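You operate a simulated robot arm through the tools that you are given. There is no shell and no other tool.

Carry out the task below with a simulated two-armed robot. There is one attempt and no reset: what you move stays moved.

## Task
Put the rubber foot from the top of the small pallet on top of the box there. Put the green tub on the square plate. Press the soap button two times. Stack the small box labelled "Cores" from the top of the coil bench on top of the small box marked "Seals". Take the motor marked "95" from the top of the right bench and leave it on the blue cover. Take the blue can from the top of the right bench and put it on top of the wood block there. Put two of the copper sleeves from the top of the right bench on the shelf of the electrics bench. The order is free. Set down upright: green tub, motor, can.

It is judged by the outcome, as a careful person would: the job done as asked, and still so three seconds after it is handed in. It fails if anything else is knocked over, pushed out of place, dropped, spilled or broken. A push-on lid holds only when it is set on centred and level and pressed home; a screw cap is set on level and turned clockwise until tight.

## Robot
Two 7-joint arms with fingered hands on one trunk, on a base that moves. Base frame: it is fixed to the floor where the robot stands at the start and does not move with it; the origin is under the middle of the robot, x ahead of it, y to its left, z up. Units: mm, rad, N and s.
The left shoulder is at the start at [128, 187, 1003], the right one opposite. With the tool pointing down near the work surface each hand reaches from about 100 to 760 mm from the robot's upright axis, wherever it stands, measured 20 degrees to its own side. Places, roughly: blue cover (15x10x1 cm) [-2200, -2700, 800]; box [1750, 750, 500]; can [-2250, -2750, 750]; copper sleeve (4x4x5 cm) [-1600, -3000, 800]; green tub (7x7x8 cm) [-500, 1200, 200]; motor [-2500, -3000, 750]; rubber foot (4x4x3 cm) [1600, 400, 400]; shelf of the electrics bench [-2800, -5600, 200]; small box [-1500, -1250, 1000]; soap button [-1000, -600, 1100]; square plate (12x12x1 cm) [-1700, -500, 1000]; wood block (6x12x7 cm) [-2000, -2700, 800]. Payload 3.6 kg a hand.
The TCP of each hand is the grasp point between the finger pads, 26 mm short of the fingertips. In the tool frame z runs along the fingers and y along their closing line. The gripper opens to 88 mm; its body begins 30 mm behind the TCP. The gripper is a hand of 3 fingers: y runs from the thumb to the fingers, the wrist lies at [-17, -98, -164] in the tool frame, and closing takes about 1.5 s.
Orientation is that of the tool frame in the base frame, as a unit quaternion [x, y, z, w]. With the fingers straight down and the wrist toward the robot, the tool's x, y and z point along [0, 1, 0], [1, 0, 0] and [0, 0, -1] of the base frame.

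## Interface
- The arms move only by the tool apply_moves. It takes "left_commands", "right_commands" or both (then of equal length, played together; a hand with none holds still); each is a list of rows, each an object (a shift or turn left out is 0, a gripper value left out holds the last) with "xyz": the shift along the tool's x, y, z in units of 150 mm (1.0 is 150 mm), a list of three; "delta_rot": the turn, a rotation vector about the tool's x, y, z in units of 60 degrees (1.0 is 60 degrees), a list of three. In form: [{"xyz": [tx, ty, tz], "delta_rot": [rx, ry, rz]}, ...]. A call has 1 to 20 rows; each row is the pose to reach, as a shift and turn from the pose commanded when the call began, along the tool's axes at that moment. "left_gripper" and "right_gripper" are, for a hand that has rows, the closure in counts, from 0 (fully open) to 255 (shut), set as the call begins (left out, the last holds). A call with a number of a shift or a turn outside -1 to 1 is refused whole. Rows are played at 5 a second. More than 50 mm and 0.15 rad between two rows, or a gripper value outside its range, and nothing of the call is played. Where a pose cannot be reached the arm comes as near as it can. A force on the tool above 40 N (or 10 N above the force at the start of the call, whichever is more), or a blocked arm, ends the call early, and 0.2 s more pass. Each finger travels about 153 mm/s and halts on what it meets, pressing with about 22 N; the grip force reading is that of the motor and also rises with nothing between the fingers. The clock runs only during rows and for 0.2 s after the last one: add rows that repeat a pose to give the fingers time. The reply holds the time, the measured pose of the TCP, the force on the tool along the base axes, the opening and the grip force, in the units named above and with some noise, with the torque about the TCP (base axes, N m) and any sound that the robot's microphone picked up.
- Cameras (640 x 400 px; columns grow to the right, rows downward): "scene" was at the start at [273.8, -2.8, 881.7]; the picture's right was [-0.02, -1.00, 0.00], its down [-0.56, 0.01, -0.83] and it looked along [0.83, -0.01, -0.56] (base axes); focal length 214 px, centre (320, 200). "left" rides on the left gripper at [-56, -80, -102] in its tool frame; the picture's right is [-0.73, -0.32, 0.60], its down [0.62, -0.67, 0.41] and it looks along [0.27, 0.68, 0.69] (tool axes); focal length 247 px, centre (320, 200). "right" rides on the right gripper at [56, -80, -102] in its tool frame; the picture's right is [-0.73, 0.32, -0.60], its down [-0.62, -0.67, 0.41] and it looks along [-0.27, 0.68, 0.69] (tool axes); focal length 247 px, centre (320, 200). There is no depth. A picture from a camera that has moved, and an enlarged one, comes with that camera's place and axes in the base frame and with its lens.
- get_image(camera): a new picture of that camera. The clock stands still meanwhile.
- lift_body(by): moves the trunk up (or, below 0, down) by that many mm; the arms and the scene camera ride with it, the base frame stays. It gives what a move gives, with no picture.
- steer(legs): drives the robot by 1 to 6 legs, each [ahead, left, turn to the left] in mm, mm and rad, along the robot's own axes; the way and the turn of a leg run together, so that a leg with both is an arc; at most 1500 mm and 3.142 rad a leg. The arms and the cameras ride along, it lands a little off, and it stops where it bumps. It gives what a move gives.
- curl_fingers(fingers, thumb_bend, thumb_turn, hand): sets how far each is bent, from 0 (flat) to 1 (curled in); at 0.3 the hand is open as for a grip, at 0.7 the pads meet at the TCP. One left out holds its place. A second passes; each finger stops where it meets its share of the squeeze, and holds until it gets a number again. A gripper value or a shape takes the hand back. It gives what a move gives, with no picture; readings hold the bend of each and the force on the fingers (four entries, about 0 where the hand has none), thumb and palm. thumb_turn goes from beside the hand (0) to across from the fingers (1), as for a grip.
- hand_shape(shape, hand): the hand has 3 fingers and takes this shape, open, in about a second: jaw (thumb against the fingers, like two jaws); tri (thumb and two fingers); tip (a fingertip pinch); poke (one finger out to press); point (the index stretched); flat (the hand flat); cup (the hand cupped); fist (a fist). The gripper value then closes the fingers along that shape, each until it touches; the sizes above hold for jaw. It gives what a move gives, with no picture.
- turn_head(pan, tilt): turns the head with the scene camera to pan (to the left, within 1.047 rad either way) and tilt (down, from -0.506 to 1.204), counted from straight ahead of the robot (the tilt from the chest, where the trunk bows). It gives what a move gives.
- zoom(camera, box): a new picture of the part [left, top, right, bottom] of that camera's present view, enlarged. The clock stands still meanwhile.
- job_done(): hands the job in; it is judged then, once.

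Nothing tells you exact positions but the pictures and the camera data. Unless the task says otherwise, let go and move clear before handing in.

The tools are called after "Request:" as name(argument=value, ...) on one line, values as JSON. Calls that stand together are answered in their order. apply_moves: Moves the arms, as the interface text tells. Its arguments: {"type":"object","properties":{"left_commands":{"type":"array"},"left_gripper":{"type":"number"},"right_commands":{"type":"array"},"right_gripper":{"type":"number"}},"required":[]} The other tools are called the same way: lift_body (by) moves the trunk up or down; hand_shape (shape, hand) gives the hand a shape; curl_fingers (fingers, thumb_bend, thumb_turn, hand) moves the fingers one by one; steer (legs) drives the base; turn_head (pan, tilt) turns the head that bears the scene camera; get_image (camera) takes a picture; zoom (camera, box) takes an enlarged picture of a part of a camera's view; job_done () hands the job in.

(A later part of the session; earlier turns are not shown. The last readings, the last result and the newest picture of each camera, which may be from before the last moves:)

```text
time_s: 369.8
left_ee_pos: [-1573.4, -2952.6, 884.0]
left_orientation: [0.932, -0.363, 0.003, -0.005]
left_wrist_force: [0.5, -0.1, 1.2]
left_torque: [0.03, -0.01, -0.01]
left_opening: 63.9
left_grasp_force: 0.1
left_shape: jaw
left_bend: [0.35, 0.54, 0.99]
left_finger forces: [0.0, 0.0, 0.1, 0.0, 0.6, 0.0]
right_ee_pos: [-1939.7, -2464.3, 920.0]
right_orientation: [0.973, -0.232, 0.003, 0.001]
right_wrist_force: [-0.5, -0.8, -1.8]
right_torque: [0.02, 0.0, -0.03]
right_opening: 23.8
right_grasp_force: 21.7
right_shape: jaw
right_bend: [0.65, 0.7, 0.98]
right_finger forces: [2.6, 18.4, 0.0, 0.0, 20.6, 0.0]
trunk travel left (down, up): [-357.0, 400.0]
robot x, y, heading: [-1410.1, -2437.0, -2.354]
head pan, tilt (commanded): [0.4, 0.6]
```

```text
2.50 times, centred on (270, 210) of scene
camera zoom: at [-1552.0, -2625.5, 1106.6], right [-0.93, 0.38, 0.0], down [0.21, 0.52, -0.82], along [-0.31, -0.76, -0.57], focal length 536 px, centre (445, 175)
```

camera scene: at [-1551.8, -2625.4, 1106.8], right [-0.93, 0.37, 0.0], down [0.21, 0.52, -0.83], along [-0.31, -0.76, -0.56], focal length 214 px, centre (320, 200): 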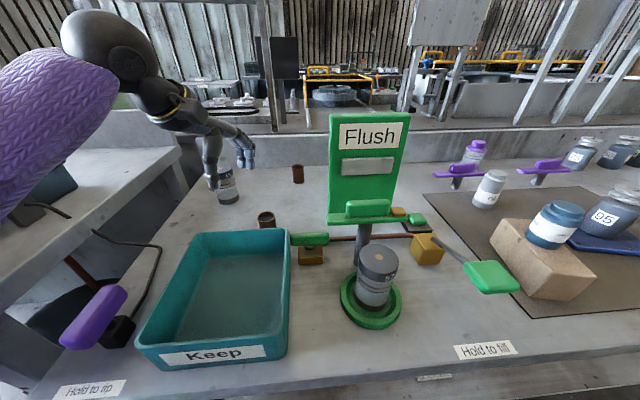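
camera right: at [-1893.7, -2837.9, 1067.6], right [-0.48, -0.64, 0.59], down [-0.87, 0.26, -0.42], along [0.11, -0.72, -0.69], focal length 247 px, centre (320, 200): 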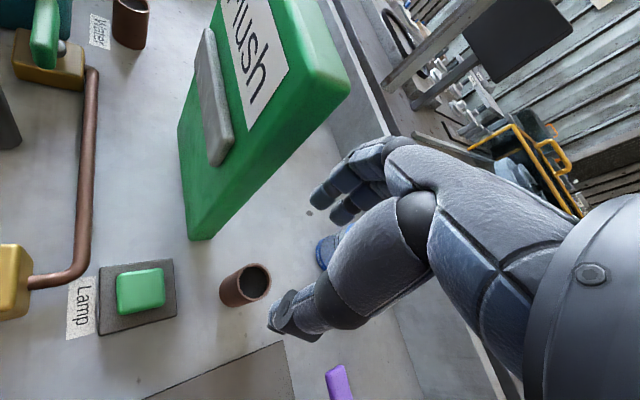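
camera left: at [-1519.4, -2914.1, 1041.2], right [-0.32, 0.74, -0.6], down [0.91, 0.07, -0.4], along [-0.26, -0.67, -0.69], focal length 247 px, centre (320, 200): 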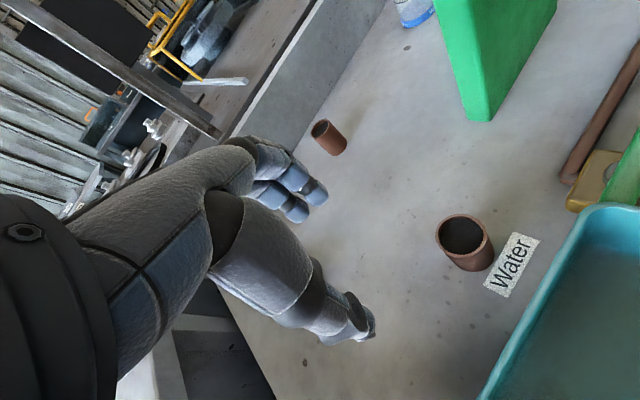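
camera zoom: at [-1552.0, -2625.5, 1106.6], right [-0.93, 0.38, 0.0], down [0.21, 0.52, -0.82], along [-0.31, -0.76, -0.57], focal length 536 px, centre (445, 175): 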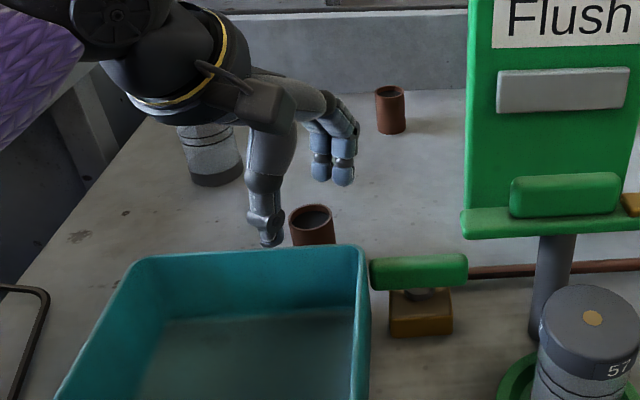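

The thumb is very close to the bin rim (slight contact force), so I stop, rise, and rotate the hand clockwise by 40° so the thumb clears the bin.

Request:
apply_moves(left_commands=[{"xyz": [0, 0, -0.15]}, {"xyz": [0, 0, -0.3]}, {"xyz": [0, 0, -0.45]}, {"xyz": [0, 0, -0.45], "delta_rot": [0, 0, 0.1]}, {"xyz": [0, 0, -0.45], "delta_rot": [0, 0, 0.2]}, {"xyz": [0, 0, -0.45], "delta_rot": [0, 0, 0.3]}, {"xyz": [0, 0, -0.45], "delta_rot": [0, 0, 0.4]}, {"xyz": [0, 0, -0.45], "delta_rot": [0, 0, 0.5]}, {"xyz": [0, 0, -0.45], "delta_rot": [0, 0, 0.6]}, {"xyz": [0, 0, -0.45], "delta_rot": [0, 0, 0.68]}, {"xyz": [0, 0, -0.45], "delta_rot": [0, 0, 0.68]}])

Request:
zoom(camera="left", box=[240, 150, 480, 370])

Request:
get_image(camera="scene")

```text
time_s: 372.2
left_ee_pos: [-1574.1, -2954.7, 952.1]
left_orientation: [0.746, -0.665, 0.0, -0.006]
left_wrist_force: [-0.3, -0.9, -0.2]
left_torque: [0.02, -0.01, 0.01]
left_opening: 63.8
left_grasp_force: 0.1
left_shape: jaw
left_bend: [0.35, 0.54, 0.99]
left_finger forces: [0.0, 0.0, 0.1, 0.1, 0.0, 0.0]
right_ee_pos: [-1940.3, -2463.9, 920.4]
right_orientation: [0.973, -0.231, 0.003, 0.002]
right_wrist_force: [0.3, 1.4, -0.6]
right_torque: [0.01, -0.04, 0.01]
right_opening: 23.5
right_grasp_force: 22.0
right_shape: jaw
right_bend: [0.65, 0.7, 0.98]
right_finger forces: [2.7, 18.4, 0.0, 0.0, 20.6, 0.0]
trunk travel left (down, up): [-357.0, 400.0]
robot x, y, heading: [-1413.5, -2437.0, -2.356]
head pan, tilt (commanded): [0.4, 0.6]
```

```text
1.82 times, centred on (360, 260) of left
camera zoom: at [-1501.0, -2889.6, 1054.9], right [0.24, 0.77, -0.59], down [0.73, -0.54, -0.41], along [-0.64, -0.34, -0.69], focal length 449 px, centre (247, 91)
```

zoom: 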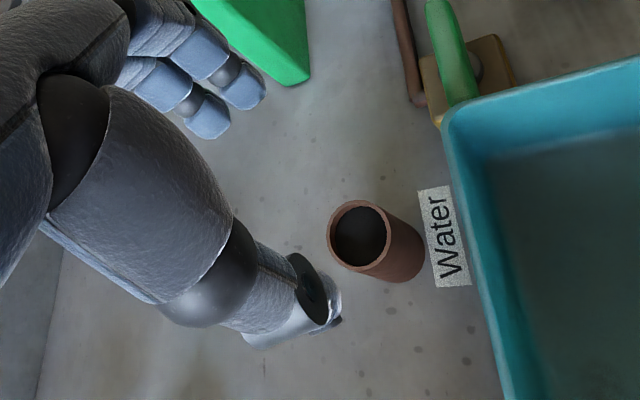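

```text
taken
camera scene: at [-1552.0, -2625.5, 1106.6], right [-0.93, 0.37, 0.0], down [0.21, 0.52, -0.82], along [-0.31, -0.76, -0.57], focal length 214 px, centre (320, 200)
```

scene: 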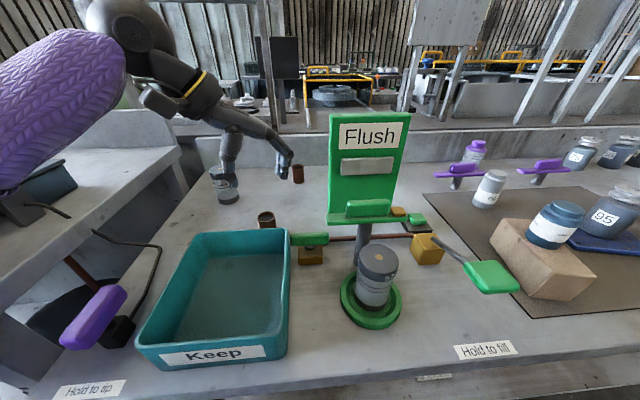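

Thumb now clears the bin. Descending again in two stages.

Request:
apply_moves(left_commands=[{"xyz": [0, -0.015, 0.13]}, {"xyz": [0, -0.015, 0.26]}, {"xyz": [0, -0.015, 0.4]}, {"xyz": [0, -0.015, 0.46]}, {"xyz": [0, -0.015, 0.46]}])

Request:
zoom(camera="left", box=[240, 150, 480, 370])

Request:
zoom(camera="scene", box=[180, 130, 360, 290])

```text
time_s: 373.4
left_ee_pos: [-1571.6, -2953.6, 881.0]
left_orientation: [0.747, -0.665, 0.001, -0.005]
left_wrist_force: [-0.1, -0.1, 0.1]
left_torque: [-0.02, 0.0, 0.01]
left_opening: 63.9
left_grasp_force: 0.0
left_shape: jaw
left_bend: [0.35, 0.54, 0.99]
left_finger forces: [0.0, 0.0, 0.1, 0.0, 0.0, 0.0]
right_ee_pos: [-1938.5, -2463.0, 920.8]
right_orientation: [0.973, -0.231, 0.004, 0.001]
right_wrist_force: [-0.5, 0.9, 0.0]
right_torque: [0.01, -0.01, 0.0]
right_opening: 23.7
right_grasp_force: 22.1
right_shape: jaw
right_bend: [0.65, 0.7, 0.98]
right_finger forces: [2.6, 18.5, 0.0, 0.1, 20.6, 0.1]
trunk travel left (down, up): [-357.0, 400.0]
robot x, y, heading: [-1415.6, -2439.7, -2.354]
head pan, tilt (commanded): [0.4, 0.6]
```

```text
1.82 times, centred on (360, 260) of left
camera zoom: at [-1498.5, -2889.2, 984.5], right [0.24, 0.77, -0.59], down [0.74, -0.54, -0.41], along [-0.63, -0.34, -0.69], focal length 449 px, centre (247, 91)
```

zoom: 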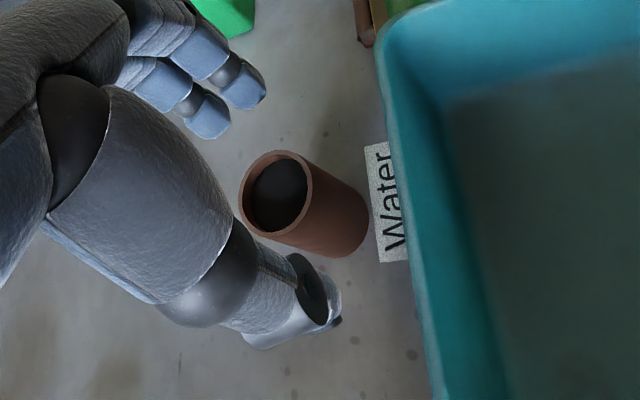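

```text
2.50 times, centred on (270, 210) of scene
camera zoom: at [-1552.0, -2625.5, 1106.6], right [-0.93, 0.37, 0.0], down [0.21, 0.52, -0.82], along [-0.31, -0.76, -0.57], focal length 536 px, centre (445, 175)
```

zoom: 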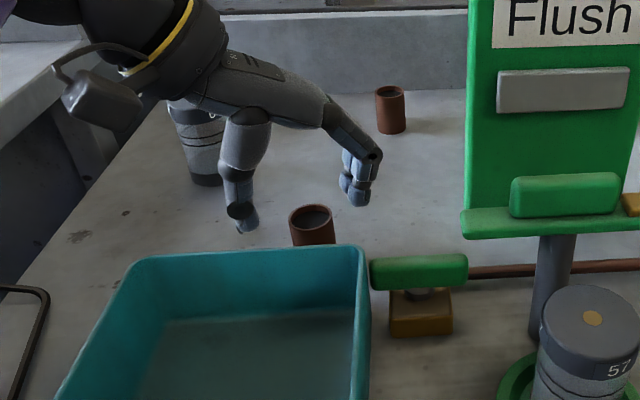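

Request:
apply_moves(left_commands=[{"xyz": [0, -0.02, 0.08]}, {"xyz": [0, -0.02, 0.16]}, {"xyz": [0, -0.02, 0.23]}, {"xyz": [0, -0.02, 0.23]}])

Request:
zoom(camera="left", box=[240, 150, 480, 370])

```text
time_s: 374.4
left_ee_pos: [-1568.5, -2953.0, 847.6]
left_orientation: [0.747, -0.665, 0.0, -0.006]
left_wrist_force: [0.1, 0.3, -0.6]
left_torque: [-0.01, -0.01, -0.01]
left_opening: 63.8
left_grasp_force: 0.1
left_shape: jaw
left_bend: [0.35, 0.54, 0.99]
left_finger forces: [0.0, 0.1, 0.1, 0.1, 0.0, 0.0]
right_ee_pos: [-1939.4, -2463.3, 921.5]
right_orientation: [0.973, -0.232, 0.004, 0.001]
right_wrist_force: [-0.1, 0.7, -0.8]
right_torque: [0.02, -0.02, 0.01]
right_opening: 23.8
right_grasp_force: 22.3
right_shape: jaw
right_bend: [0.65, 0.7, 0.98]
right_finger forces: [2.6, 18.4, 0.0, 0.1, 20.6, 0.1]
trunk travel left (down, up): [-357.0, 400.0]
robot x, y, heading: [-1414.9, -2436.7, -2.353]
head pan, tilt (commanded): [0.4, 0.6]
```

```text
1.82 times, centred on (360, 260) of left
camera zoom: at [-1496.1, -2888.4, 950.5], right [0.24, 0.77, -0.59], down [0.74, -0.54, -0.41], along [-0.63, -0.34, -0.69], focal length 449 px, centre (247, 91)
```

zoom: 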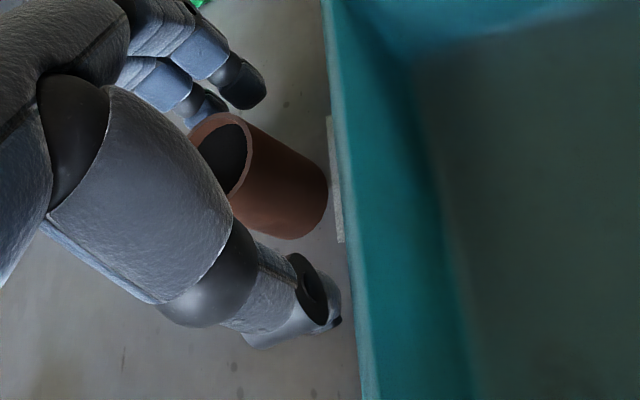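

No contact with the bin. Closing on sleeve C.

Request:
apply_moves(left_commands=[{"xyz": [0, 0, 0]}, {"xyz": [0, 0, 0]}, {"xyz": [0, 0, 0]}, {"xyz": [0, 0, 0]}, {"xyz": [0, 0, 0]}, {"xyz": [0, 0, 0]}, {"xyz": [0, 0, 0]}, {"xyz": [0, 0, 0]}], left_gripper=255)

Request:
zoom(camera="left", box=[240, 150, 480, 370])

Request:
zoom(camera="scene", box=[180, 130, 360, 290])

```text
time_s: 376.2
left_ee_pos: [-1569.1, -2952.1, 848.6]
left_orientation: [0.747, -0.665, 0.0, -0.005]
left_wrist_force: [0.2, 0.0, 0.1]
left_torque: [0.0, -0.01, 0.0]
left_opening: 23.5
left_grasp_force: 22.4
left_shape: jaw
left_bend: [0.6, 0.72, 0.98]
left_finger forces: [2.3, 19.3, 0.0, 0.0, 21.3, 0.1]
right_ee_pos: [-1940.0, -2463.9, 921.0]
right_orientation: [0.973, -0.231, 0.004, 0.002]
right_wrist_force: [-1.1, 0.6, -0.7]
right_torque: [0.0, 0.01, 0.02]
right_opening: 23.5
right_grasp_force: 21.7
right_shape: jaw
right_bend: [0.65, 0.7, 0.98]
right_finger forces: [2.6, 18.4, 0.1, 0.0, 20.6, 0.0]
trunk travel left (down, up): [-357.0, 400.0]
robot x, y, heading: [-1411.2, -2437.5, -2.352]
head pan, tilt (commanded): [0.4, 0.6]
```

```text
1.82 times, centred on (360, 260) of left
camera zoom: at [-1496.1, -2888.5, 950.6], right [0.24, 0.77, -0.59], down [0.74, -0.54, -0.41], along [-0.63, -0.34, -0.69], focal length 449 px, centre (247, 91)
```

zoom: 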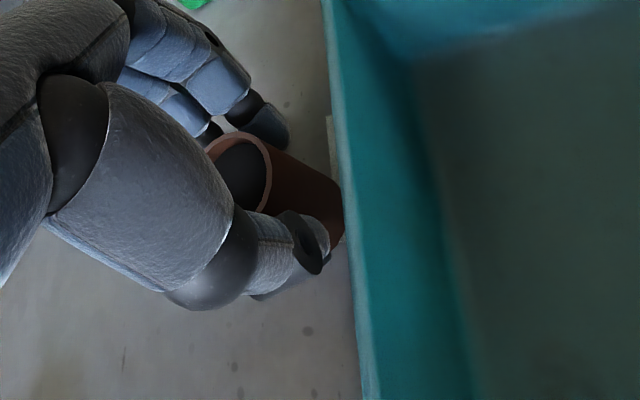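

```text
2.50 times, centred on (270, 210) of scene
camera zoom: at [-1552.0, -2625.6, 1106.6], right [-0.93, 0.38, 0.0], down [0.21, 0.52, -0.82], along [-0.31, -0.76, -0.57], focal length 536 px, centre (445, 175)
```

zoom: 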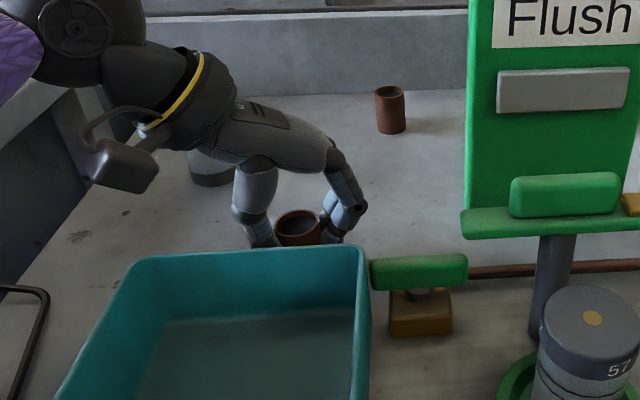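

Gripped. Lifting straight up.

Request:
apply_moves(left_commands=[{"xyz": [0, 0, -0.1]}, {"xyz": [0, 0, -0.25]}, {"xyz": [0, 0, -0.4]}, {"xyz": [0, 0, -0.55]}, {"xyz": [0, 0, -0.7]}, {"xyz": [0, 0, -0.85]}, {"xyz": [0, 0, -1.0]}, {"xyz": [0, 0, -1.0]}])

Request:
get_image(camera="scene")

Request:
get_image(camera="left")

```text
time_s: 378.0
left_ee_pos: [-1571.4, -2952.1, 999.4]
left_orientation: [0.746, -0.666, 0.001, -0.006]
left_wrist_force: [0.3, -0.5, 0.4]
left_torque: [-0.03, 0.01, -0.02]
left_opening: 23.3
left_grasp_force: 22.5
left_shape: jaw
left_bend: [0.6, 0.72, 0.98]
left_finger forces: [2.5, 19.1, 0.1, 0.0, 21.3, 0.1]
right_ee_pos: [-1939.5, -2461.6, 920.8]
right_orientation: [0.973, -0.232, 0.003, 0.002]
right_wrist_force: [-0.2, -0.2, -1.5]
right_torque: [0.0, 0.0, -0.05]
right_opening: 23.5
right_grasp_force: 22.2
right_shape: jaw
right_bend: [0.65, 0.7, 0.98]
right_finger forces: [2.6, 18.5, 0.0, 0.1, 20.6, 0.0]
trunk travel left (down, up): [-357.0, 400.0]
robot x, y, heading: [-1410.6, -2436.4, -2.352]
head pan, tilt (commanded): [0.4, 0.6]
```

```text
taken
camera scene: at [-1552.0, -2625.6, 1106.6], right [-0.93, 0.37, 0.0], down [0.21, 0.52, -0.82], along [-0.31, -0.76, -0.57], focal length 214 px, centre (320, 200)
```

scene: 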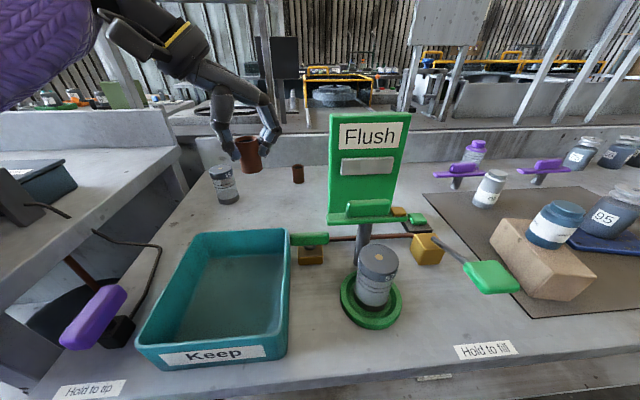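

```text
taken
camera left: at [-1498.2, -2888.9, 1101.9], right [0.24, 0.77, -0.59], down [0.74, -0.54, -0.41], along [-0.63, -0.34, -0.69], focal length 247 px, centre (320, 200)
```

left: 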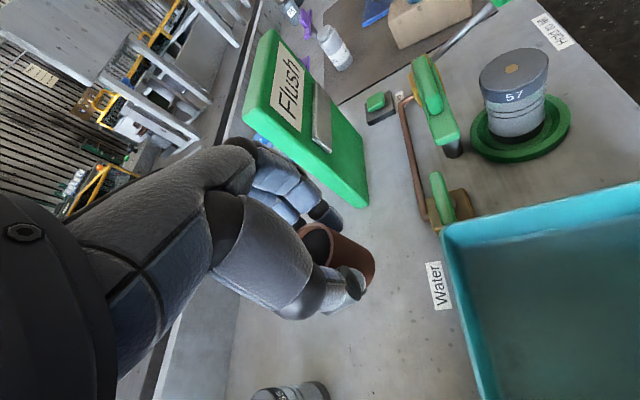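

Both sleeves are held. Backing away from the bench, and tucking the left hand.

Request:
steer(legs=[[-263, -144, 0]])

Request:
apply_moves(left_commands=[{"xyz": [-0.08, -0.1, 0], "delta_rot": [0, 0, -0.08]}, {"xyz": [-0.16, -0.2, 0], "delta_rot": [0, 0, -0.16]}, {"xyz": [-0.24, -0.3, 0], "delta_rot": [0, 0, -0.24]}, {"xyz": [-0.32, -0.4, 0], "delta_rot": [0, 0, -0.32]}, {"xyz": [-0.41, -0.5, 0], "delta_rot": [0, 0, -0.4]}, {"xyz": [-0.41, -0.5, 0], "delta_rot": [0, 0, -0.48]}, {"xyz": [-0.41, -0.5, 0], "delta_rot": [0, 0, -0.56]}, {"xyz": [-0.41, -0.5, 0], "delta_rot": [0, 0, -0.64]}, {"xyz": [-0.41, -0.5, 0], "delta_rot": [0, 0, -0.64]}])

Request:
steer(legs=[[0, 0, 0.49], [0, -1000, 0]])

Request:
turn_head(pan=-0.3, tilt=0.4)

Request:
get_image(camera="scene")

```text
time_s: 380.0
left_ee_pos: [-1489.9, -2661.3, 999.4]
left_orientation: [0.745, -0.667, 0.001, -0.005]
left_wrist_force: [-0.6, 0.7, -0.2]
left_torque: [-0.02, -0.01, -0.02]
left_opening: 23.3
left_grasp_force: 22.0
left_shape: jaw
left_bend: [0.6, 0.72, 0.98]
left_finger forces: [2.6, 19.1, 0.1, 0.0, 21.2, 0.0]
right_ee_pos: [-1854.1, -2168.4, 921.1]
right_orientation: [0.972, -0.233, 0.003, 0.002]
right_wrist_force: [-0.5, 0.1, -0.2]
right_torque: [-0.02, 0.03, -0.02]
right_opening: 23.8
right_grasp_force: 22.3
right_shape: jaw
right_bend: [0.65, 0.7, 0.98]
right_finger forces: [2.7, 18.4, 0.0, 0.1, 20.7, 0.1]
trunk travel left (down, up): [-357.0, 400.0]
robot x, y, heading: [-1328.1, -2147.8, -2.359]
head pan, tilt (commanded): [0.4, 0.6]
```

```text
time_s: 382.0
left_ee_pos: [-1426.5, -2597.7, 999.6]
left_orientation: [0.923, -0.385, 0.003, -0.005]
left_wrist_force: [0.3, 0.4, -1.3]
left_torque: [-0.01, 0.0, 0.0]
left_opening: 23.6
left_grasp_force: 22.0
left_shape: jaw
left_bend: [0.6, 0.72, 0.98]
left_finger forces: [2.7, 19.1, 0.1, 0.1, 21.3, 0.1]
left hand out of reach, approached as far as the arm can: row 7, 8, 9
right_ee_pos: [-1853.7, -2169.6, 921.4]
right_orientation: [0.972, -0.234, 0.004, 0.002]
right_wrist_force: [0.4, 0.2, -0.1]
right_torque: [0.02, 0.02, -0.03]
right_opening: 23.8
right_grasp_force: 22.4
right_shape: jaw
right_bend: [0.65, 0.7, 0.98]
right_finger forces: [2.7, 18.6, 0.0, 0.0, 20.5, 0.0]
trunk travel left (down, up): [-357.0, 400.0]
robot x, y, heading: [-1324.7, -2145.7, -2.364]
head pan, tilt (commanded): [0.4, 0.6]
```

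```text
time_s: 388.6
left_ee_pos: [-2151.6, -2294.6, 999.9]
left_orientation: [0.988, -0.156, 0.0, -0.007]
left_wrist_force: [0.2, -0.2, -0.9]
left_torque: [0.0, -0.01, -0.01]
left_opening: 23.6
left_grasp_force: 21.3
left_shape: jaw
left_bend: [0.6, 0.72, 0.98]
left_finger forces: [2.5, 19.0, 0.1, 0.1, 21.1, 0.1]
right_ee_pos: [-2730.1, -2112.3, 920.6]
right_orientation: [1.0, 0.002, 0.004, 0.001]
right_wrist_force: [0.6, -0.6, -0.1]
right_torque: [0.0, 0.03, 0.03]
right_opening: 23.4
right_grasp_force: 22.0
right_shape: jaw
right_bend: [0.65, 0.7, 0.98]
right_finger forces: [2.8, 18.5, 0.0, 0.0, 20.6, 0.0]
trunk travel left (down, up): [-357.0, 400.0]
robot x, y, heading: [-2269.5, -1850.5, -1.885]
head pan, tilt (commanded): [0.4, 0.6]
```

```text
time_s: 389.6
left_ee_pos: [-2151.0, -2294.6, 999.4]
left_orientation: [0.988, -0.155, 0.001, -0.005]
left_wrist_force: [0.5, -0.1, -0.5]
left_torque: [-0.03, 0.0, 0.02]
left_opening: 23.3
left_grasp_force: 22.0
left_shape: jaw
left_bend: [0.6, 0.72, 0.98]
left_finger forces: [2.6, 19.0, 0.0, 0.0, 21.1, 0.0]
right_ee_pos: [-2730.3, -2112.3, 921.5]
right_orientation: [1.0, 0.002, 0.004, 0.001]
right_wrist_force: [0.2, 0.1, -1.4]
right_torque: [-0.04, 0.02, -0.01]
right_opening: 23.6
right_grasp_force: 21.7
right_shape: jaw
right_bend: [0.65, 0.7, 0.98]
right_finger forces: [2.6, 18.5, 0.0, 0.0, 20.6, 0.0]
trunk travel left (down, up): [-357.0, 400.0]
robot x, y, heading: [-2268.7, -1849.9, -1.89]
head pan, tilt (commanded): [-0.3, 0.4]
```

```text
taken
camera scene: at [-2372.0, -2069.0, 1124.8], right [-0.82, 0.57, 0.0], down [0.22, 0.32, -0.92], along [-0.53, -0.75, -0.39], focal length 214 px, centre (320, 200)
```

scene: 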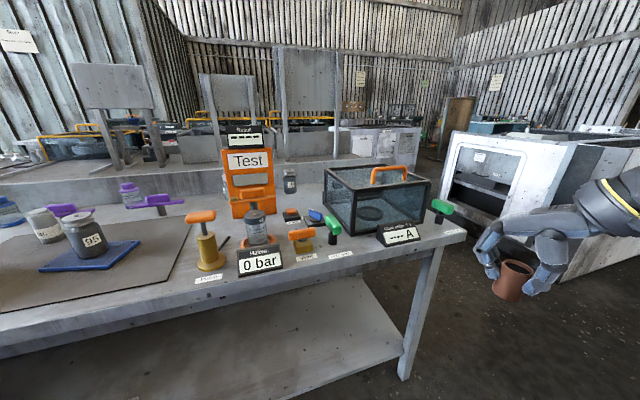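

Continuing right to the aisle end, then forward past the right bench.

Request:
steer(legs=[[0, -1200, 0.02]])

Request:
turn_head(pan=0.0, tilt=0.4)

Request:
get_image(camera="scene")

```text
time_s: 395.7
left_ee_pos: [-3290.8, -1936.4, 998.6]
left_orientation: [0.99, -0.144, 0.001, -0.007]
left_wrist_force: [0.4, 0.1, -1.0]
left_torque: [0.03, -0.01, -0.01]
left_opening: 23.2
left_grasp_force: 21.9
left_shape: jaw
left_bend: [0.6, 0.72, 0.98]
left_finger forces: [2.6, 19.0, 0.0, 0.0, 21.3, 0.0]
right_ee_pos: [-3872.0, -1766.8, 920.2]
right_orientation: [1.0, 0.013, 0.003, 0.001]
right_wrist_force: [0.3, -1.1, -0.6]
right_torque: [-0.05, -0.01, -0.04]
right_opening: 23.4
right_grasp_force: 22.0
right_shape: jaw
right_bend: [0.65, 0.7, 0.98]
right_finger forces: [2.7, 18.5, 0.1, 0.0, 20.6, 0.1]
trunk travel left (down, up): [-357.0, 400.0]
robot x, y, heading: [-3423.2, -1491.1, -1.862]
head pan, tilt (commanded): [-0.3, 0.4]
```

```text
time_s: 396.5
left_ee_pos: [-3291.2, -1935.8, 998.8]
left_orientation: [0.99, -0.144, 0.001, -0.006]
left_wrist_force: [-0.3, -1.1, -0.5]
left_torque: [-0.01, -0.02, -0.02]
left_opening: 23.6
left_grasp_force: 21.9
left_shape: jaw
left_bend: [0.6, 0.72, 0.98]
left_finger forces: [2.6, 19.0, 0.0, 0.0, 21.2, 0.0]
right_ee_pos: [-3871.8, -1766.7, 920.1]
right_orientation: [1.0, 0.014, 0.003, 0.001]
right_wrist_force: [-0.8, -0.1, -0.5]
right_torque: [-0.01, 0.0, -0.02]
right_opening: 23.6
right_grasp_force: 21.7
right_shape: jaw
right_bend: [0.65, 0.7, 0.98]
right_finger forces: [2.7, 18.5, 0.0, 0.0, 20.4, 0.1]
trunk travel left (down, up): [-357.0, 400.0]
robot x, y, heading: [-3419.0, -1494.5, -1.862]
head pan, tilt (commanded): [0.0, 0.4]
```

```text
taken
camera scene: at [-3490.8, -1727.0, 1124.8], right [-0.96, 0.29, 0.0], down [0.11, 0.37, -0.92], along [-0.26, -0.88, -0.39], focal length 214 px, centre (320, 200)
```

scene: 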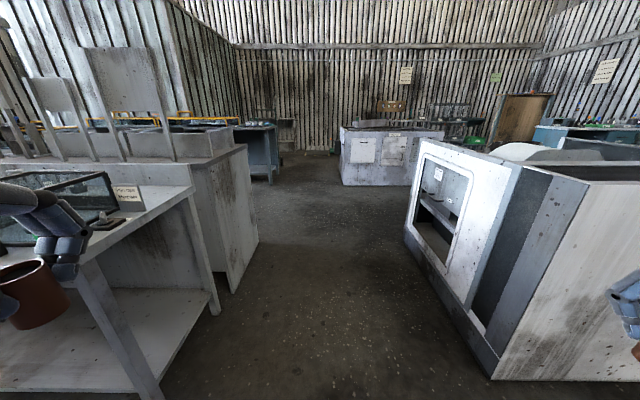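

The aisle ahead is open; the dark blue electrics bench is at the far end on the left. Driving forward.

Request:
steer(legs=[[1400, 0, 0], [1350, 0, 0]])

Request:
turn_head(pan=0.6, tilt=0.45)

Request:
get_image(camera="scene")

```text
time_s: 409.8
left_ee_pos: [-4130.8, -4558.8, 997.7]
left_orientation: [0.988, -0.152, 0.001, -0.007]
left_wrist_force: [-0.7, -0.5, -0.5]
left_torque: [-0.03, -0.01, 0.01]
left_opening: 23.3
left_grasp_force: 22.2
left_shape: jaw
left_bend: [0.6, 0.72, 0.98]
left_finger forces: [2.7, 19.1, 0.0, 0.0, 21.2, 0.0]
right_ee_pos: [-4709.1, -4379.2, 920.4]
right_orientation: [1.0, 0.006, 0.004, 0.001]
right_wrist_force: [-0.4, 0.1, -0.5]
right_torque: [-0.03, -0.05, -0.03]
right_opening: 23.5
right_grasp_force: 22.4
right_shape: jaw
right_bend: [0.65, 0.7, 0.98]
right_finger forces: [2.7, 18.5, 0.0, 0.1, 20.6, 0.0]
trunk travel left (down, up): [-357.0, 400.0]
robot x, y, heading: [-4253.8, -4108.7, -1.874]
head pan, tilt (commanded): [0.0, 0.4]
```

```text
time_s: 410.8
left_ee_pos: [-4130.6, -4557.4, 999.3]
left_orientation: [0.988, -0.152, 0.0, -0.006]
left_wrist_force: [0.0, 0.2, -0.5]
left_torque: [0.01, -0.02, 0.0]
left_opening: 23.4
left_grasp_force: 22.0
left_shape: jaw
left_bend: [0.6, 0.72, 0.98]
left_finger forces: [2.7, 19.1, 0.0, 0.1, 21.3, 0.0]
right_ee_pos: [-4708.9, -4379.1, 920.5]
right_orientation: [1.0, 0.006, 0.003, 0.0]
right_wrist_force: [0.0, -0.7, -0.1]
right_torque: [-0.01, -0.02, 0.01]
right_opening: 23.5
right_grasp_force: 21.6
right_shape: jaw
right_bend: [0.65, 0.7, 0.98]
right_finger forces: [2.7, 18.5, 0.0, 0.0, 20.6, 0.0]
trunk travel left (down, up): [-357.0, 400.0]
robot x, y, heading: [-4251.6, -4112.6, -1.873]
head pan, tilt (commanded): [0.6, 0.45]
```

```text
taken
camera scene: at [-4272.7, -4344.4, 1120.2], right [-0.96, -0.29, 0.0], down [-0.13, 0.42, -0.9], along [0.26, -0.86, -0.44], focal length 214 px, centre (320, 200)
```

scene: 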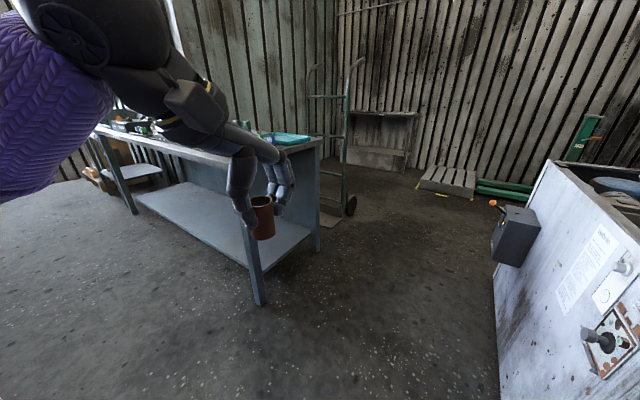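

The electrics bench with its lower shelf is ahead-left; the shelf looks empty. Sliding left in front of it, keeping distance.

Request:
steer(legs=[[0, 1450, 0]])

Request:
turn_head(pan=0.0, tilt=0.6)

Request:
get_image(camera="scene")

```text
time_s: 418.1
left_ee_pos: [-2733.9, -4989.4, 998.9]
left_orientation: [0.989, -0.149, 0.0, -0.006]
left_wrist_force: [0.5, -0.2, 0.0]
left_torque: [0.03, 0.04, 0.0]
left_opening: 23.4
left_grasp_force: 21.8
left_shape: jaw
left_bend: [0.6, 0.72, 0.98]
left_finger forces: [2.7, 19.1, 0.0, 0.0, 21.2, 0.0]
right_ee_pos: [-3312.4, -4814.7, 920.5]
right_orientation: [1.0, 0.009, 0.004, 0.001]
right_wrist_force: [0.8, -0.5, -0.9]
right_torque: [0.01, -0.02, -0.02]
right_opening: 23.5
right_grasp_force: 22.4
right_shape: jaw
right_bend: [0.65, 0.7, 0.98]
right_finger forces: [2.7, 18.5, 0.0, 0.0, 20.6, 0.0]
trunk travel left (down, up): [-357.0, 400.0]
robot x, y, heading: [-2858.9, -4547.3, -1.87]
head pan, tilt (commanded): [0.6, 0.45]
```

```text
time_s: 419.1
left_ee_pos: [-2734.1, -4988.8, 999.2]
left_orientation: [0.989, -0.15, 0.0, -0.006]
left_wrist_force: [-0.1, -0.2, -0.1]
left_torque: [0.0, -0.01, 0.0]
left_opening: 23.3
left_grasp_force: 21.7
left_shape: jaw
left_bend: [0.6, 0.72, 0.98]
left_finger forces: [2.7, 19.2, 0.0, 0.1, 21.2, 0.0]
right_ee_pos: [-3314.4, -4814.5, 920.2]
right_orientation: [1.0, 0.01, 0.004, 0.001]
right_wrist_force: [-0.5, -0.3, -0.3]
right_torque: [0.0, 0.02, 0.0]
right_opening: 23.6
right_grasp_force: 22.0
right_shape: jaw
right_bend: [0.65, 0.7, 0.98]
right_finger forces: [2.6, 18.5, 0.1, 0.1, 20.7, 0.0]
trunk travel left (down, up): [-357.0, 400.0]
robot x, y, heading: [-2861.4, -4543.9, -1.864]
head pan, tilt (commanded): [0.0, 0.6]
```

```text
taken
camera scene: at [-2931.3, -4774.4, 1106.6], right [-0.96, 0.29, 0.0], down [0.17, 0.54, -0.83], along [-0.24, -0.79, -0.56], focal length 214 px, centre (320, 200)
```

scene: 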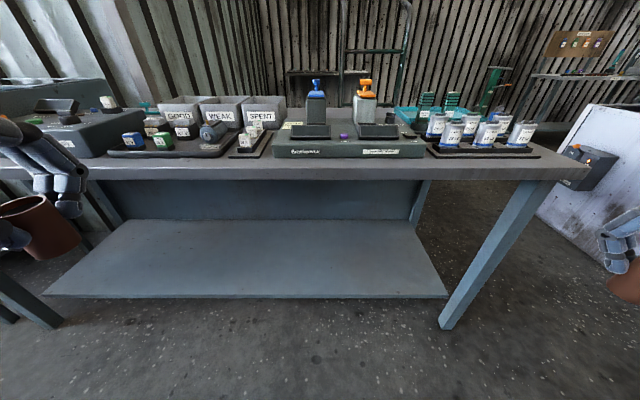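

The shelf is empty; its front edge is at about e2=-5976 (z≈200). I'll lower the trunk here, away from the bench, then bring both hands low.

Request:
lift_body(by=-330)

Request:
turn_head(pan=0.0, tilt=0.8)

Request:
get_image(camera="scene")

```text
time_s: 422.3
left_ee_pos: [-2744.3, -5023.3, 557.1]
left_orientation: [0.971, -0.147, 0.028, -0.184]
left_wrist_force: [0.7, -0.3, -0.6]
left_torque: [0.02, -0.01, -0.01]
left_opening: 23.5
left_grasp_force: 22.5
left_shape: jaw
left_bend: [0.6, 0.72, 0.98]
left_finger forces: [2.6, 19.2, 0.0, 0.1, 21.2, 0.0]
right_ee_pos: [-3315.1, -4819.3, 567.4]
right_orientation: [0.999, 0.009, 0.018, -0.045]
right_wrist_force: [-0.6, -0.2, -0.9]
right_torque: [-0.07, 0.02, -0.01]
right_opening: 23.5
right_grasp_force: 22.0
right_shape: jaw
right_bend: [0.65, 0.7, 0.98]
right_finger forces: [2.7, 18.6, 0.1, 0.1, 20.5, 0.0]
trunk travel left (down, up): [-27.0, 730.0]
robot x, y, heading: [-2858.7, -4545.7, -1.866]
head pan, tilt (commanded): [0.0, 0.6]
```

```text
time_s: 423.1
left_ee_pos: [-2744.3, -5022.7, 557.4]
left_orientation: [0.971, -0.147, 0.028, -0.184]
left_wrist_force: [0.2, 0.0, -0.8]
left_torque: [-0.01, -0.04, 0.0]
left_opening: 23.4
left_grasp_force: 22.5
left_shape: jaw
left_bend: [0.6, 0.72, 0.98]
left_finger forces: [2.7, 19.2, 0.1, 0.0, 21.2, 0.1]
right_ee_pos: [-3315.5, -4818.7, 567.5]
right_orientation: [0.999, 0.009, 0.018, -0.045]
right_wrist_force: [0.0, 0.2, -0.3]
right_torque: [-0.01, -0.02, 0.0]
right_opening: 23.6
right_grasp_force: 21.7
right_shape: jaw
right_bend: [0.65, 0.7, 0.98]
right_finger forces: [2.7, 18.6, 0.0, 0.0, 20.5, 0.1]
trunk travel left (down, up): [-27.0, 730.0]
robot x, y, heading: [-2857.8, -4542.8, -1.869]
head pan, tilt (commanded): [0.0, 0.799]
```

```text
taken
camera scene: at [-2947.6, -4827.3, 730.5], right [-0.96, 0.29, 0.0], down [0.21, 0.68, -0.7], along [-0.21, -0.67, -0.72], focal length 214 px, centre (320, 200)
```

scene: 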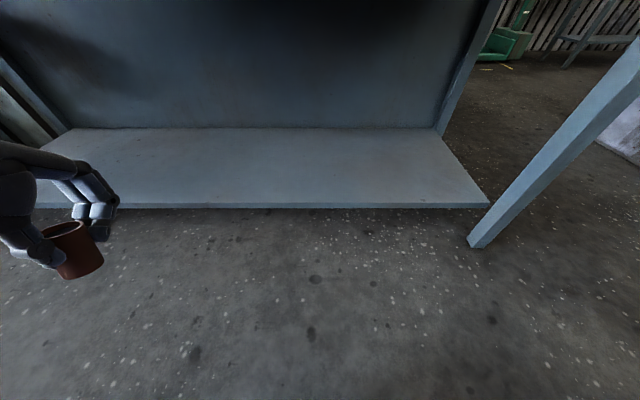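

Request:
zoom(camera="scene", box=[160, 100, 480, 260])

```text
2.00 times, centred on (320, 180) of scene
camera zoom: at [-2947.6, -4827.3, 730.5], right [-0.96, 0.29, 0.0], down [0.21, 0.68, -0.7], along [-0.21, -0.67, -0.72], focal length 429 px, centre (320, 240)
```

zoom: 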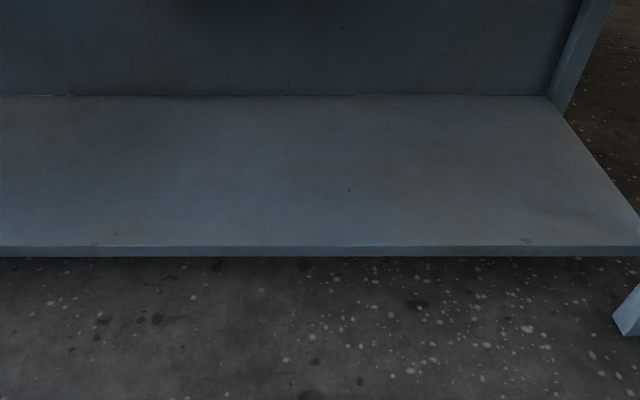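

Now both hands: straightening the tilt caused by the trunk bow and lowering/advancing in slow steps.

Request:
apply_moves(left_commands=[{"xyz": [0, 0.07, 0.07], "delta_rot": [-0.05, 0, 0]}, {"xyz": [-0.01, 0.14, 0.15], "delta_rot": [-0.1, 0, 0]}, {"xyz": [-0.01, 0.21, 0.22], "delta_rot": [-0.15, 0, 0]}, {"xyz": [-0.015, 0.28, 0.3], "delta_rot": [-0.2, 0, 0]}, {"xyz": [-0.02, 0.36, 0.37], "delta_rot": [-0.25, 0, 0]}, {"xyz": [-0.02, 0.43, 0.45], "delta_rot": [-0.3, 0, 0]}, {"xyz": [-0.025, 0.5, 0.52], "delta_rot": [-0.33, 0, 0]}, {"xyz": [-0.03, 0.57, 0.59], "delta_rot": [-0.358, 0, 0]}, {"xyz": [-0.03, 0.57, 0.59], "delta_rot": [-0.358, 0, 0]}], right_commands=[{"xyz": [0.02, 0.07, 0.09], "delta_rot": [-0.02, -0.005, 0]}, {"xyz": [0.04, 0.14, 0.19], "delta_rot": [-0.04, -0.01, 0]}, {"xyz": [0.06, 0.21, 0.28], "delta_rot": [-0.06, -0.02, 0]}, {"xyz": [0.08, 0.28, 0.37], "delta_rot": [-0.08, -0.03, 0]}, {"xyz": [0.1, 0.35, 0.47], "delta_rot": [-0.086, -0.035, 0]}, {"xyz": [0.12, 0.42, 0.56], "delta_rot": [-0.086, -0.035, 0]}, {"xyz": [0.135, 0.49, 0.66], "delta_rot": [-0.086, -0.035, 0]}, {"xyz": [0.15, 0.555, 0.75], "delta_rot": [-0.086, -0.035, 0]}, {"xyz": [0.15, 0.555, 0.75], "delta_rot": [-0.086, -0.035, 0]}])

Request:
get_image(camera="scene")

```text
time_s: 425.1
left_ee_pos: [-2762.0, -5065.6, 444.1]
left_orientation: [0.989, -0.15, 0.0, 0.001]
left_wrist_force: [0.1, 0.1, -1.2]
left_torque: [-0.01, -0.03, 0.03]
left_opening: 23.3
left_grasp_force: 21.7
left_shape: jaw
left_bend: [0.6, 0.72, 0.98]
left_finger forces: [3.0, 18.9, 0.0, 0.0, 21.2, 0.1]
right_ee_pos: [-3287.5, -4891.0, 448.5]
right_orientation: [1.0, 0.009, 0.0, -0.001]
right_wrist_force: [0.2, -0.7, 0.2]
right_torque: [0.01, 0.01, -0.01]
right_opening: 23.8
right_grasp_force: 21.9
right_shape: jaw
right_bend: [0.65, 0.7, 0.98]
right_finger forces: [2.8, 18.5, 0.1, 0.1, 20.5, 0.1]
trunk travel left (down, up): [-27.0, 730.0]
robot x, y, heading: [-2857.9, -4547.7, -1.872]
head pan, tilt (commanded): [0.0, 0.799]
```

```text
taken
camera scene: at [-2947.6, -4827.3, 730.4], right [-0.96, 0.29, 0.0], down [0.21, 0.69, -0.7], along [-0.21, -0.67, -0.72], focal length 214 px, centre (320, 200)
```

scene: 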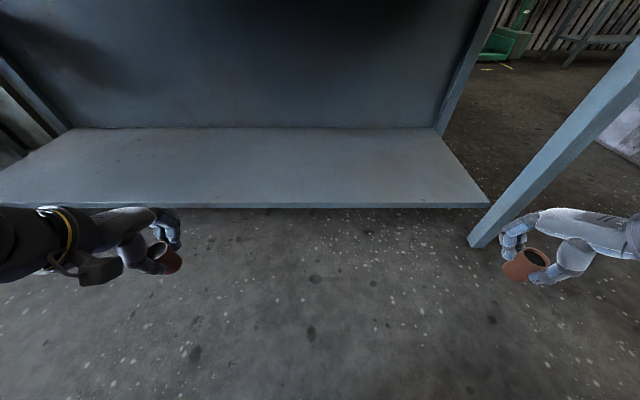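

Both hands track well. Lowering further to about z≈320 and slightly forward.

Request:
apply_moves(left_commands=[{"xyz": [0, 0.04, 0.1]}, {"xyz": [0, 0.08, 0.21]}, {"xyz": [0, 0.12, 0.31]}, {"xyz": [0, 0.17, 0.42]}, {"xyz": [0, 0.21, 0.52]}, {"xyz": [0, 0.25, 0.63]}, {"xyz": [0, 0.29, 0.73]}, {"xyz": [0, 0.33, 0.83]}, {"xyz": [0, 0.33, 0.83]}], right_commands=[{"xyz": [0.02, 0.06, 0.1]}, {"xyz": [0.05, 0.12, 0.21]}, {"xyz": [0.07, 0.18, 0.31]}, {"xyz": [0.1, 0.24, 0.42]}, {"xyz": [0.12, 0.3, 0.53]}, {"xyz": [0.15, 0.36, 0.63]}, {"xyz": [0.17, 0.42, 0.74]}, {"xyz": [0.19, 0.48, 0.84]}, {"xyz": [0.19, 0.48, 0.84]}])

Request:
get_image(camera="scene")

```text
time_s: 427.1
left_ee_pos: [-2776.5, -5113.4, 319.1]
left_orientation: [0.989, -0.149, 0.0, -0.001]
left_wrist_force: [-0.8, 0.2, -0.6]
left_torque: [0.01, -0.02, 0.05]
left_opening: 23.3
left_grasp_force: 21.7
left_shape: jaw
left_bend: [0.6, 0.72, 0.98]
left_finger forces: [3.1, 18.9, 0.0, 0.0, 21.2, 0.0]
right_ee_pos: [-3256.7, -4960.8, 321.1]
right_orientation: [1.0, 0.01, 0.0, 0.0]
right_wrist_force: [0.3, 0.3, -0.5]
right_torque: [-0.01, 0.02, -0.01]
right_opening: 23.6
right_grasp_force: 22.2
right_shape: jaw
right_bend: [0.65, 0.7, 0.98]
right_finger forces: [2.7, 18.6, 0.1, 0.1, 20.6, 0.0]
trunk travel left (down, up): [-27.0, 730.0]
robot x, y, heading: [-2857.2, -4542.8, -1.872]
head pan, tilt (commanded): [0.0, 0.799]
```

```text
taken
camera scene: at [-2947.6, -4827.3, 730.4], right [-0.96, 0.29, 0.0], down [0.21, 0.69, -0.7], along [-0.21, -0.67, -0.72], focal length 214 px, centre (320, 200)
```

scene: 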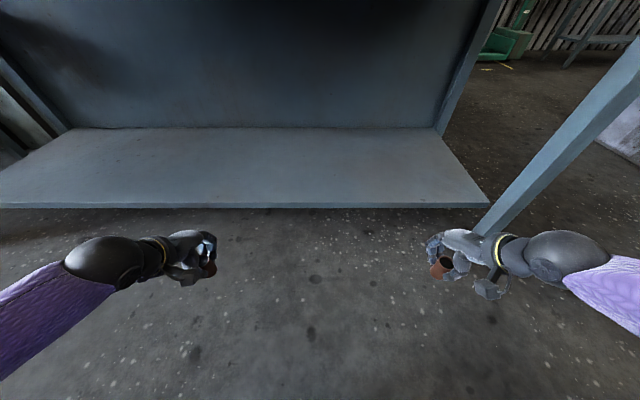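

Both hands are low, sleeves at about z≈280 bottom. Driving forward so they go over the shelf.

Request:
steer(legs=[[260, 0, 0]])

Request:
get_image(camera="scene")

Request:
get_image(camera="left")

Request:
get_image(camera="right")

```text
time_s: 428.9
left_ee_pos: [-2850.7, -5362.5, 319.0]
left_orientation: [0.989, -0.147, 0.0, -0.001]
left_wrist_force: [0.1, -0.4, -1.6]
left_torque: [-0.01, 0.0, 0.03]
left_opening: 23.3
left_grasp_force: 21.7
left_shape: jaw
left_bend: [0.6, 0.72, 0.98]
left_finger forces: [3.1, 18.9, 0.0, 0.0, 21.2, 0.0]
right_ee_pos: [-3331.4, -5212.3, 323.1]
right_orientation: [1.0, 0.012, 0.001, 0.0]
right_wrist_force: [0.3, 0.0, -1.1]
right_torque: [-0.03, 0.01, -0.01]
right_opening: 23.5
right_grasp_force: 21.8
right_shape: jaw
right_bend: [0.65, 0.7, 0.98]
right_finger forces: [2.7, 18.6, 0.0, 0.1, 20.7, 0.0]
trunk travel left (down, up): [-27.0, 730.0]
robot x, y, heading: [-2938.9, -4795.2, -1.865]
head pan, tilt (commanded): [0.0, 0.799]
```

```text
taken
camera scene: at [-3022.7, -5077.2, 730.5], right [-0.96, 0.29, 0.0], down [0.21, 0.69, -0.7], along [-0.2, -0.67, -0.72], focal length 214 px, centre (320, 200)
```

scene: 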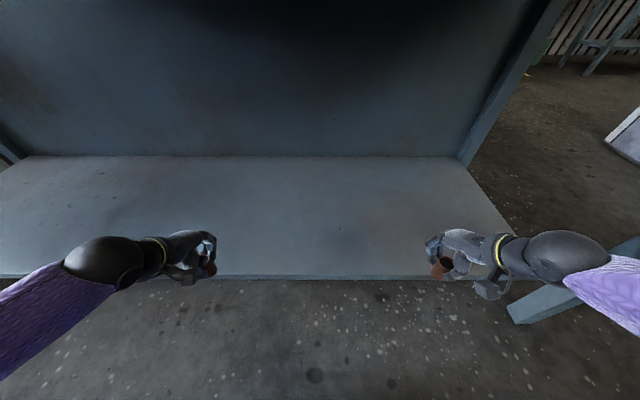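

```text
taken
camera left: at [-2880.3, -5270.3, 420.5], right [-0.61, 0.52, -0.6], down [0.79, 0.46, -0.41], along [0.06, -0.72, -0.69], focal length 247 px, centre (320, 200)
```

left: 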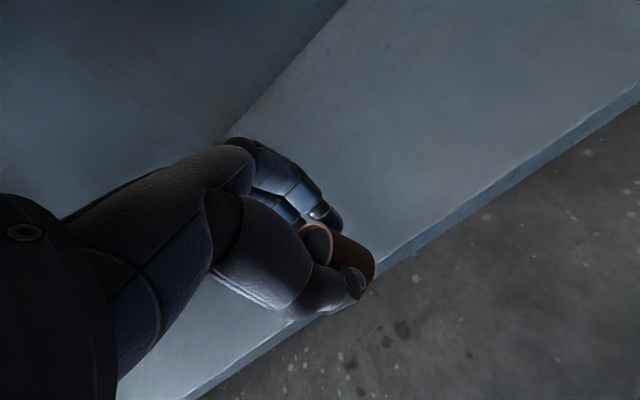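

```text
taken
camera right: at [-3276.9, -5131.2, 426.3], right [-0.73, -0.34, 0.6], down [-0.64, 0.65, -0.41], along [-0.25, -0.68, -0.69], focal length 247 px, centre (320, 200)
```

right: 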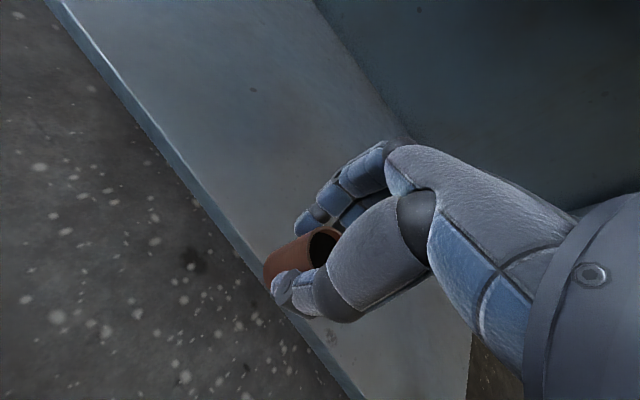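

The shelf front edge is at e2≈-5980. Moving forward another 105 mm to be well inside, then lowering.

Request:
steer(legs=[[105, 0, 0]])

Request:
apply_moves(left_commands=[{"xyz": [0, 0, 0.07]}, {"xyz": [0, 0, 0.14]}, {"xyz": [0, 0, 0.2]}, {"xyz": [0, 0, 0.2]}], right_commands=[{"xyz": [0, 0, 0.07]}, {"xyz": [0, 0, 0.14]}, {"xyz": [0, 0, 0.2]}, {"xyz": [0, 0, 0.2]}])

Request:
get_image(camera="scene")

Request:
get_image(camera="left")

Request:
get_image(camera="right")

```text
time_s: 430.1
left_ee_pos: [-2880.8, -5462.8, 318.3]
left_orientation: [0.989, -0.148, 0.0, -0.001]
left_wrist_force: [-0.9, 0.0, -0.8]
left_torque: [-0.02, -0.03, 0.02]
left_opening: 23.3
left_grasp_force: 22.2
left_shape: jaw
left_bend: [0.6, 0.72, 0.98]
left_finger forces: [3.1, 18.8, 0.0, 0.0, 21.3, 0.0]
right_ee_pos: [-3362.5, -5312.1, 321.7]
right_orientation: [1.0, 0.011, -0.001, -0.001]
right_wrist_force: [0.4, -0.2, -1.1]
right_torque: [0.0, -0.02, 0.01]
right_opening: 23.7
right_grasp_force: 21.5
right_shape: jaw
right_bend: [0.65, 0.7, 0.98]
right_finger forces: [2.7, 18.7, 0.0, 0.1, 20.5, 0.0]
trunk travel left (down, up): [-27.0, 730.0]
robot x, y, heading: [-2967.1, -4892.1, -1.864]
head pan, tilt (commanded): [0.0, 0.799]
```

```text
time_s: 431.1
left_ee_pos: [-2880.6, -5462.9, 288.3]
left_orientation: [0.989, -0.148, 0.0, -0.001]
left_wrist_force: [-0.3, -0.4, -0.9]
left_torque: [0.01, 0.03, -0.04]
left_opening: 23.5
left_grasp_force: 21.9
left_shape: jaw
left_bend: [0.6, 0.72, 0.98]
left_finger forces: [3.1, 18.9, 0.0, 0.1, 21.2, 0.0]
right_ee_pos: [-3363.6, -5312.2, 292.9]
right_orientation: [1.0, 0.011, 0.0, 0.0]
right_wrist_force: [0.9, -0.3, -0.4]
right_torque: [0.0, -0.04, 0.03]
right_opening: 23.6
right_grasp_force: 21.5
right_shape: jaw
right_bend: [0.65, 0.7, 0.98]
right_finger forces: [2.6, 18.6, 0.0, 0.0, 20.6, 0.0]
trunk travel left (down, up): [-27.0, 730.0]
robot x, y, heading: [-2966.5, -4893.2, -1.867]
head pan, tilt (commanded): [0.0, 0.799]
```

```text
taken
camera scene: at [-3053.1, -5176.7, 730.4], right [-0.96, 0.29, 0.0], down [0.21, 0.69, -0.7], along [-0.2, -0.67, -0.72], focal length 214 px, centre (320, 200)
```

scene: 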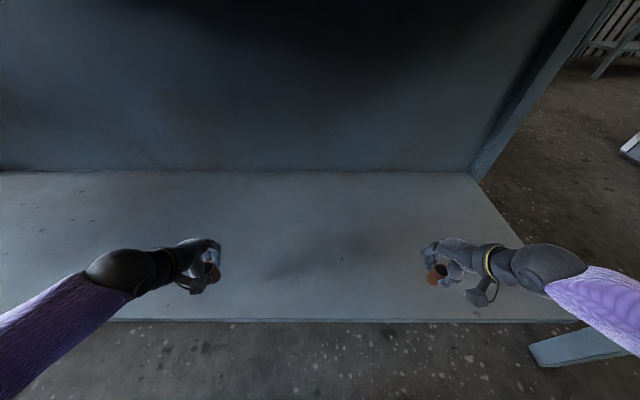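

```text
taken
camera left: at [-2910.1, -5370.5, 390.3], right [-0.61, 0.52, -0.6], down [0.79, 0.45, -0.41], along [0.06, -0.72, -0.69], focal length 247 px, centre (320, 200)
```

left: 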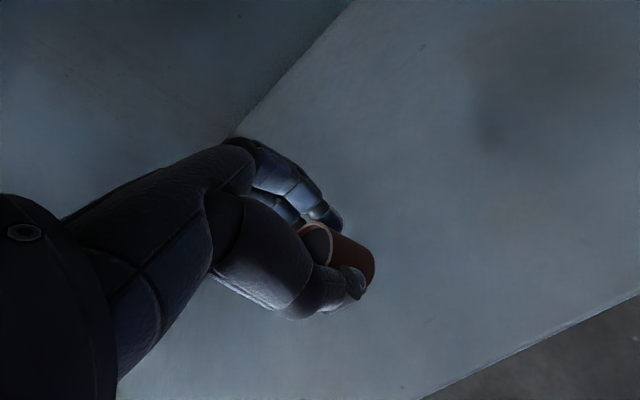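

```text
taken
camera right: at [-3308.4, -5229.7, 396.8], right [-0.73, -0.34, 0.6], down [-0.64, 0.65, -0.41], along [-0.25, -0.68, -0.69], focal length 247 px, centre (320, 200)
```

right: 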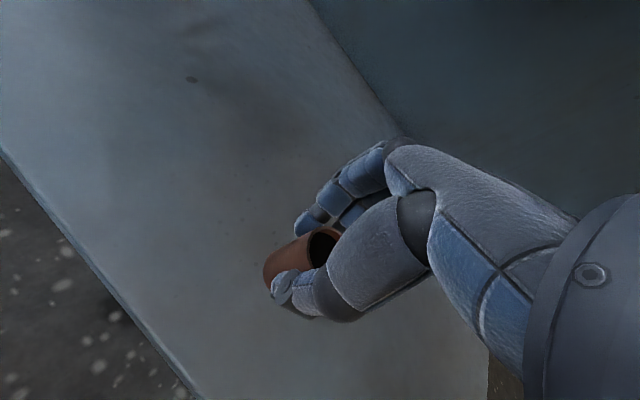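

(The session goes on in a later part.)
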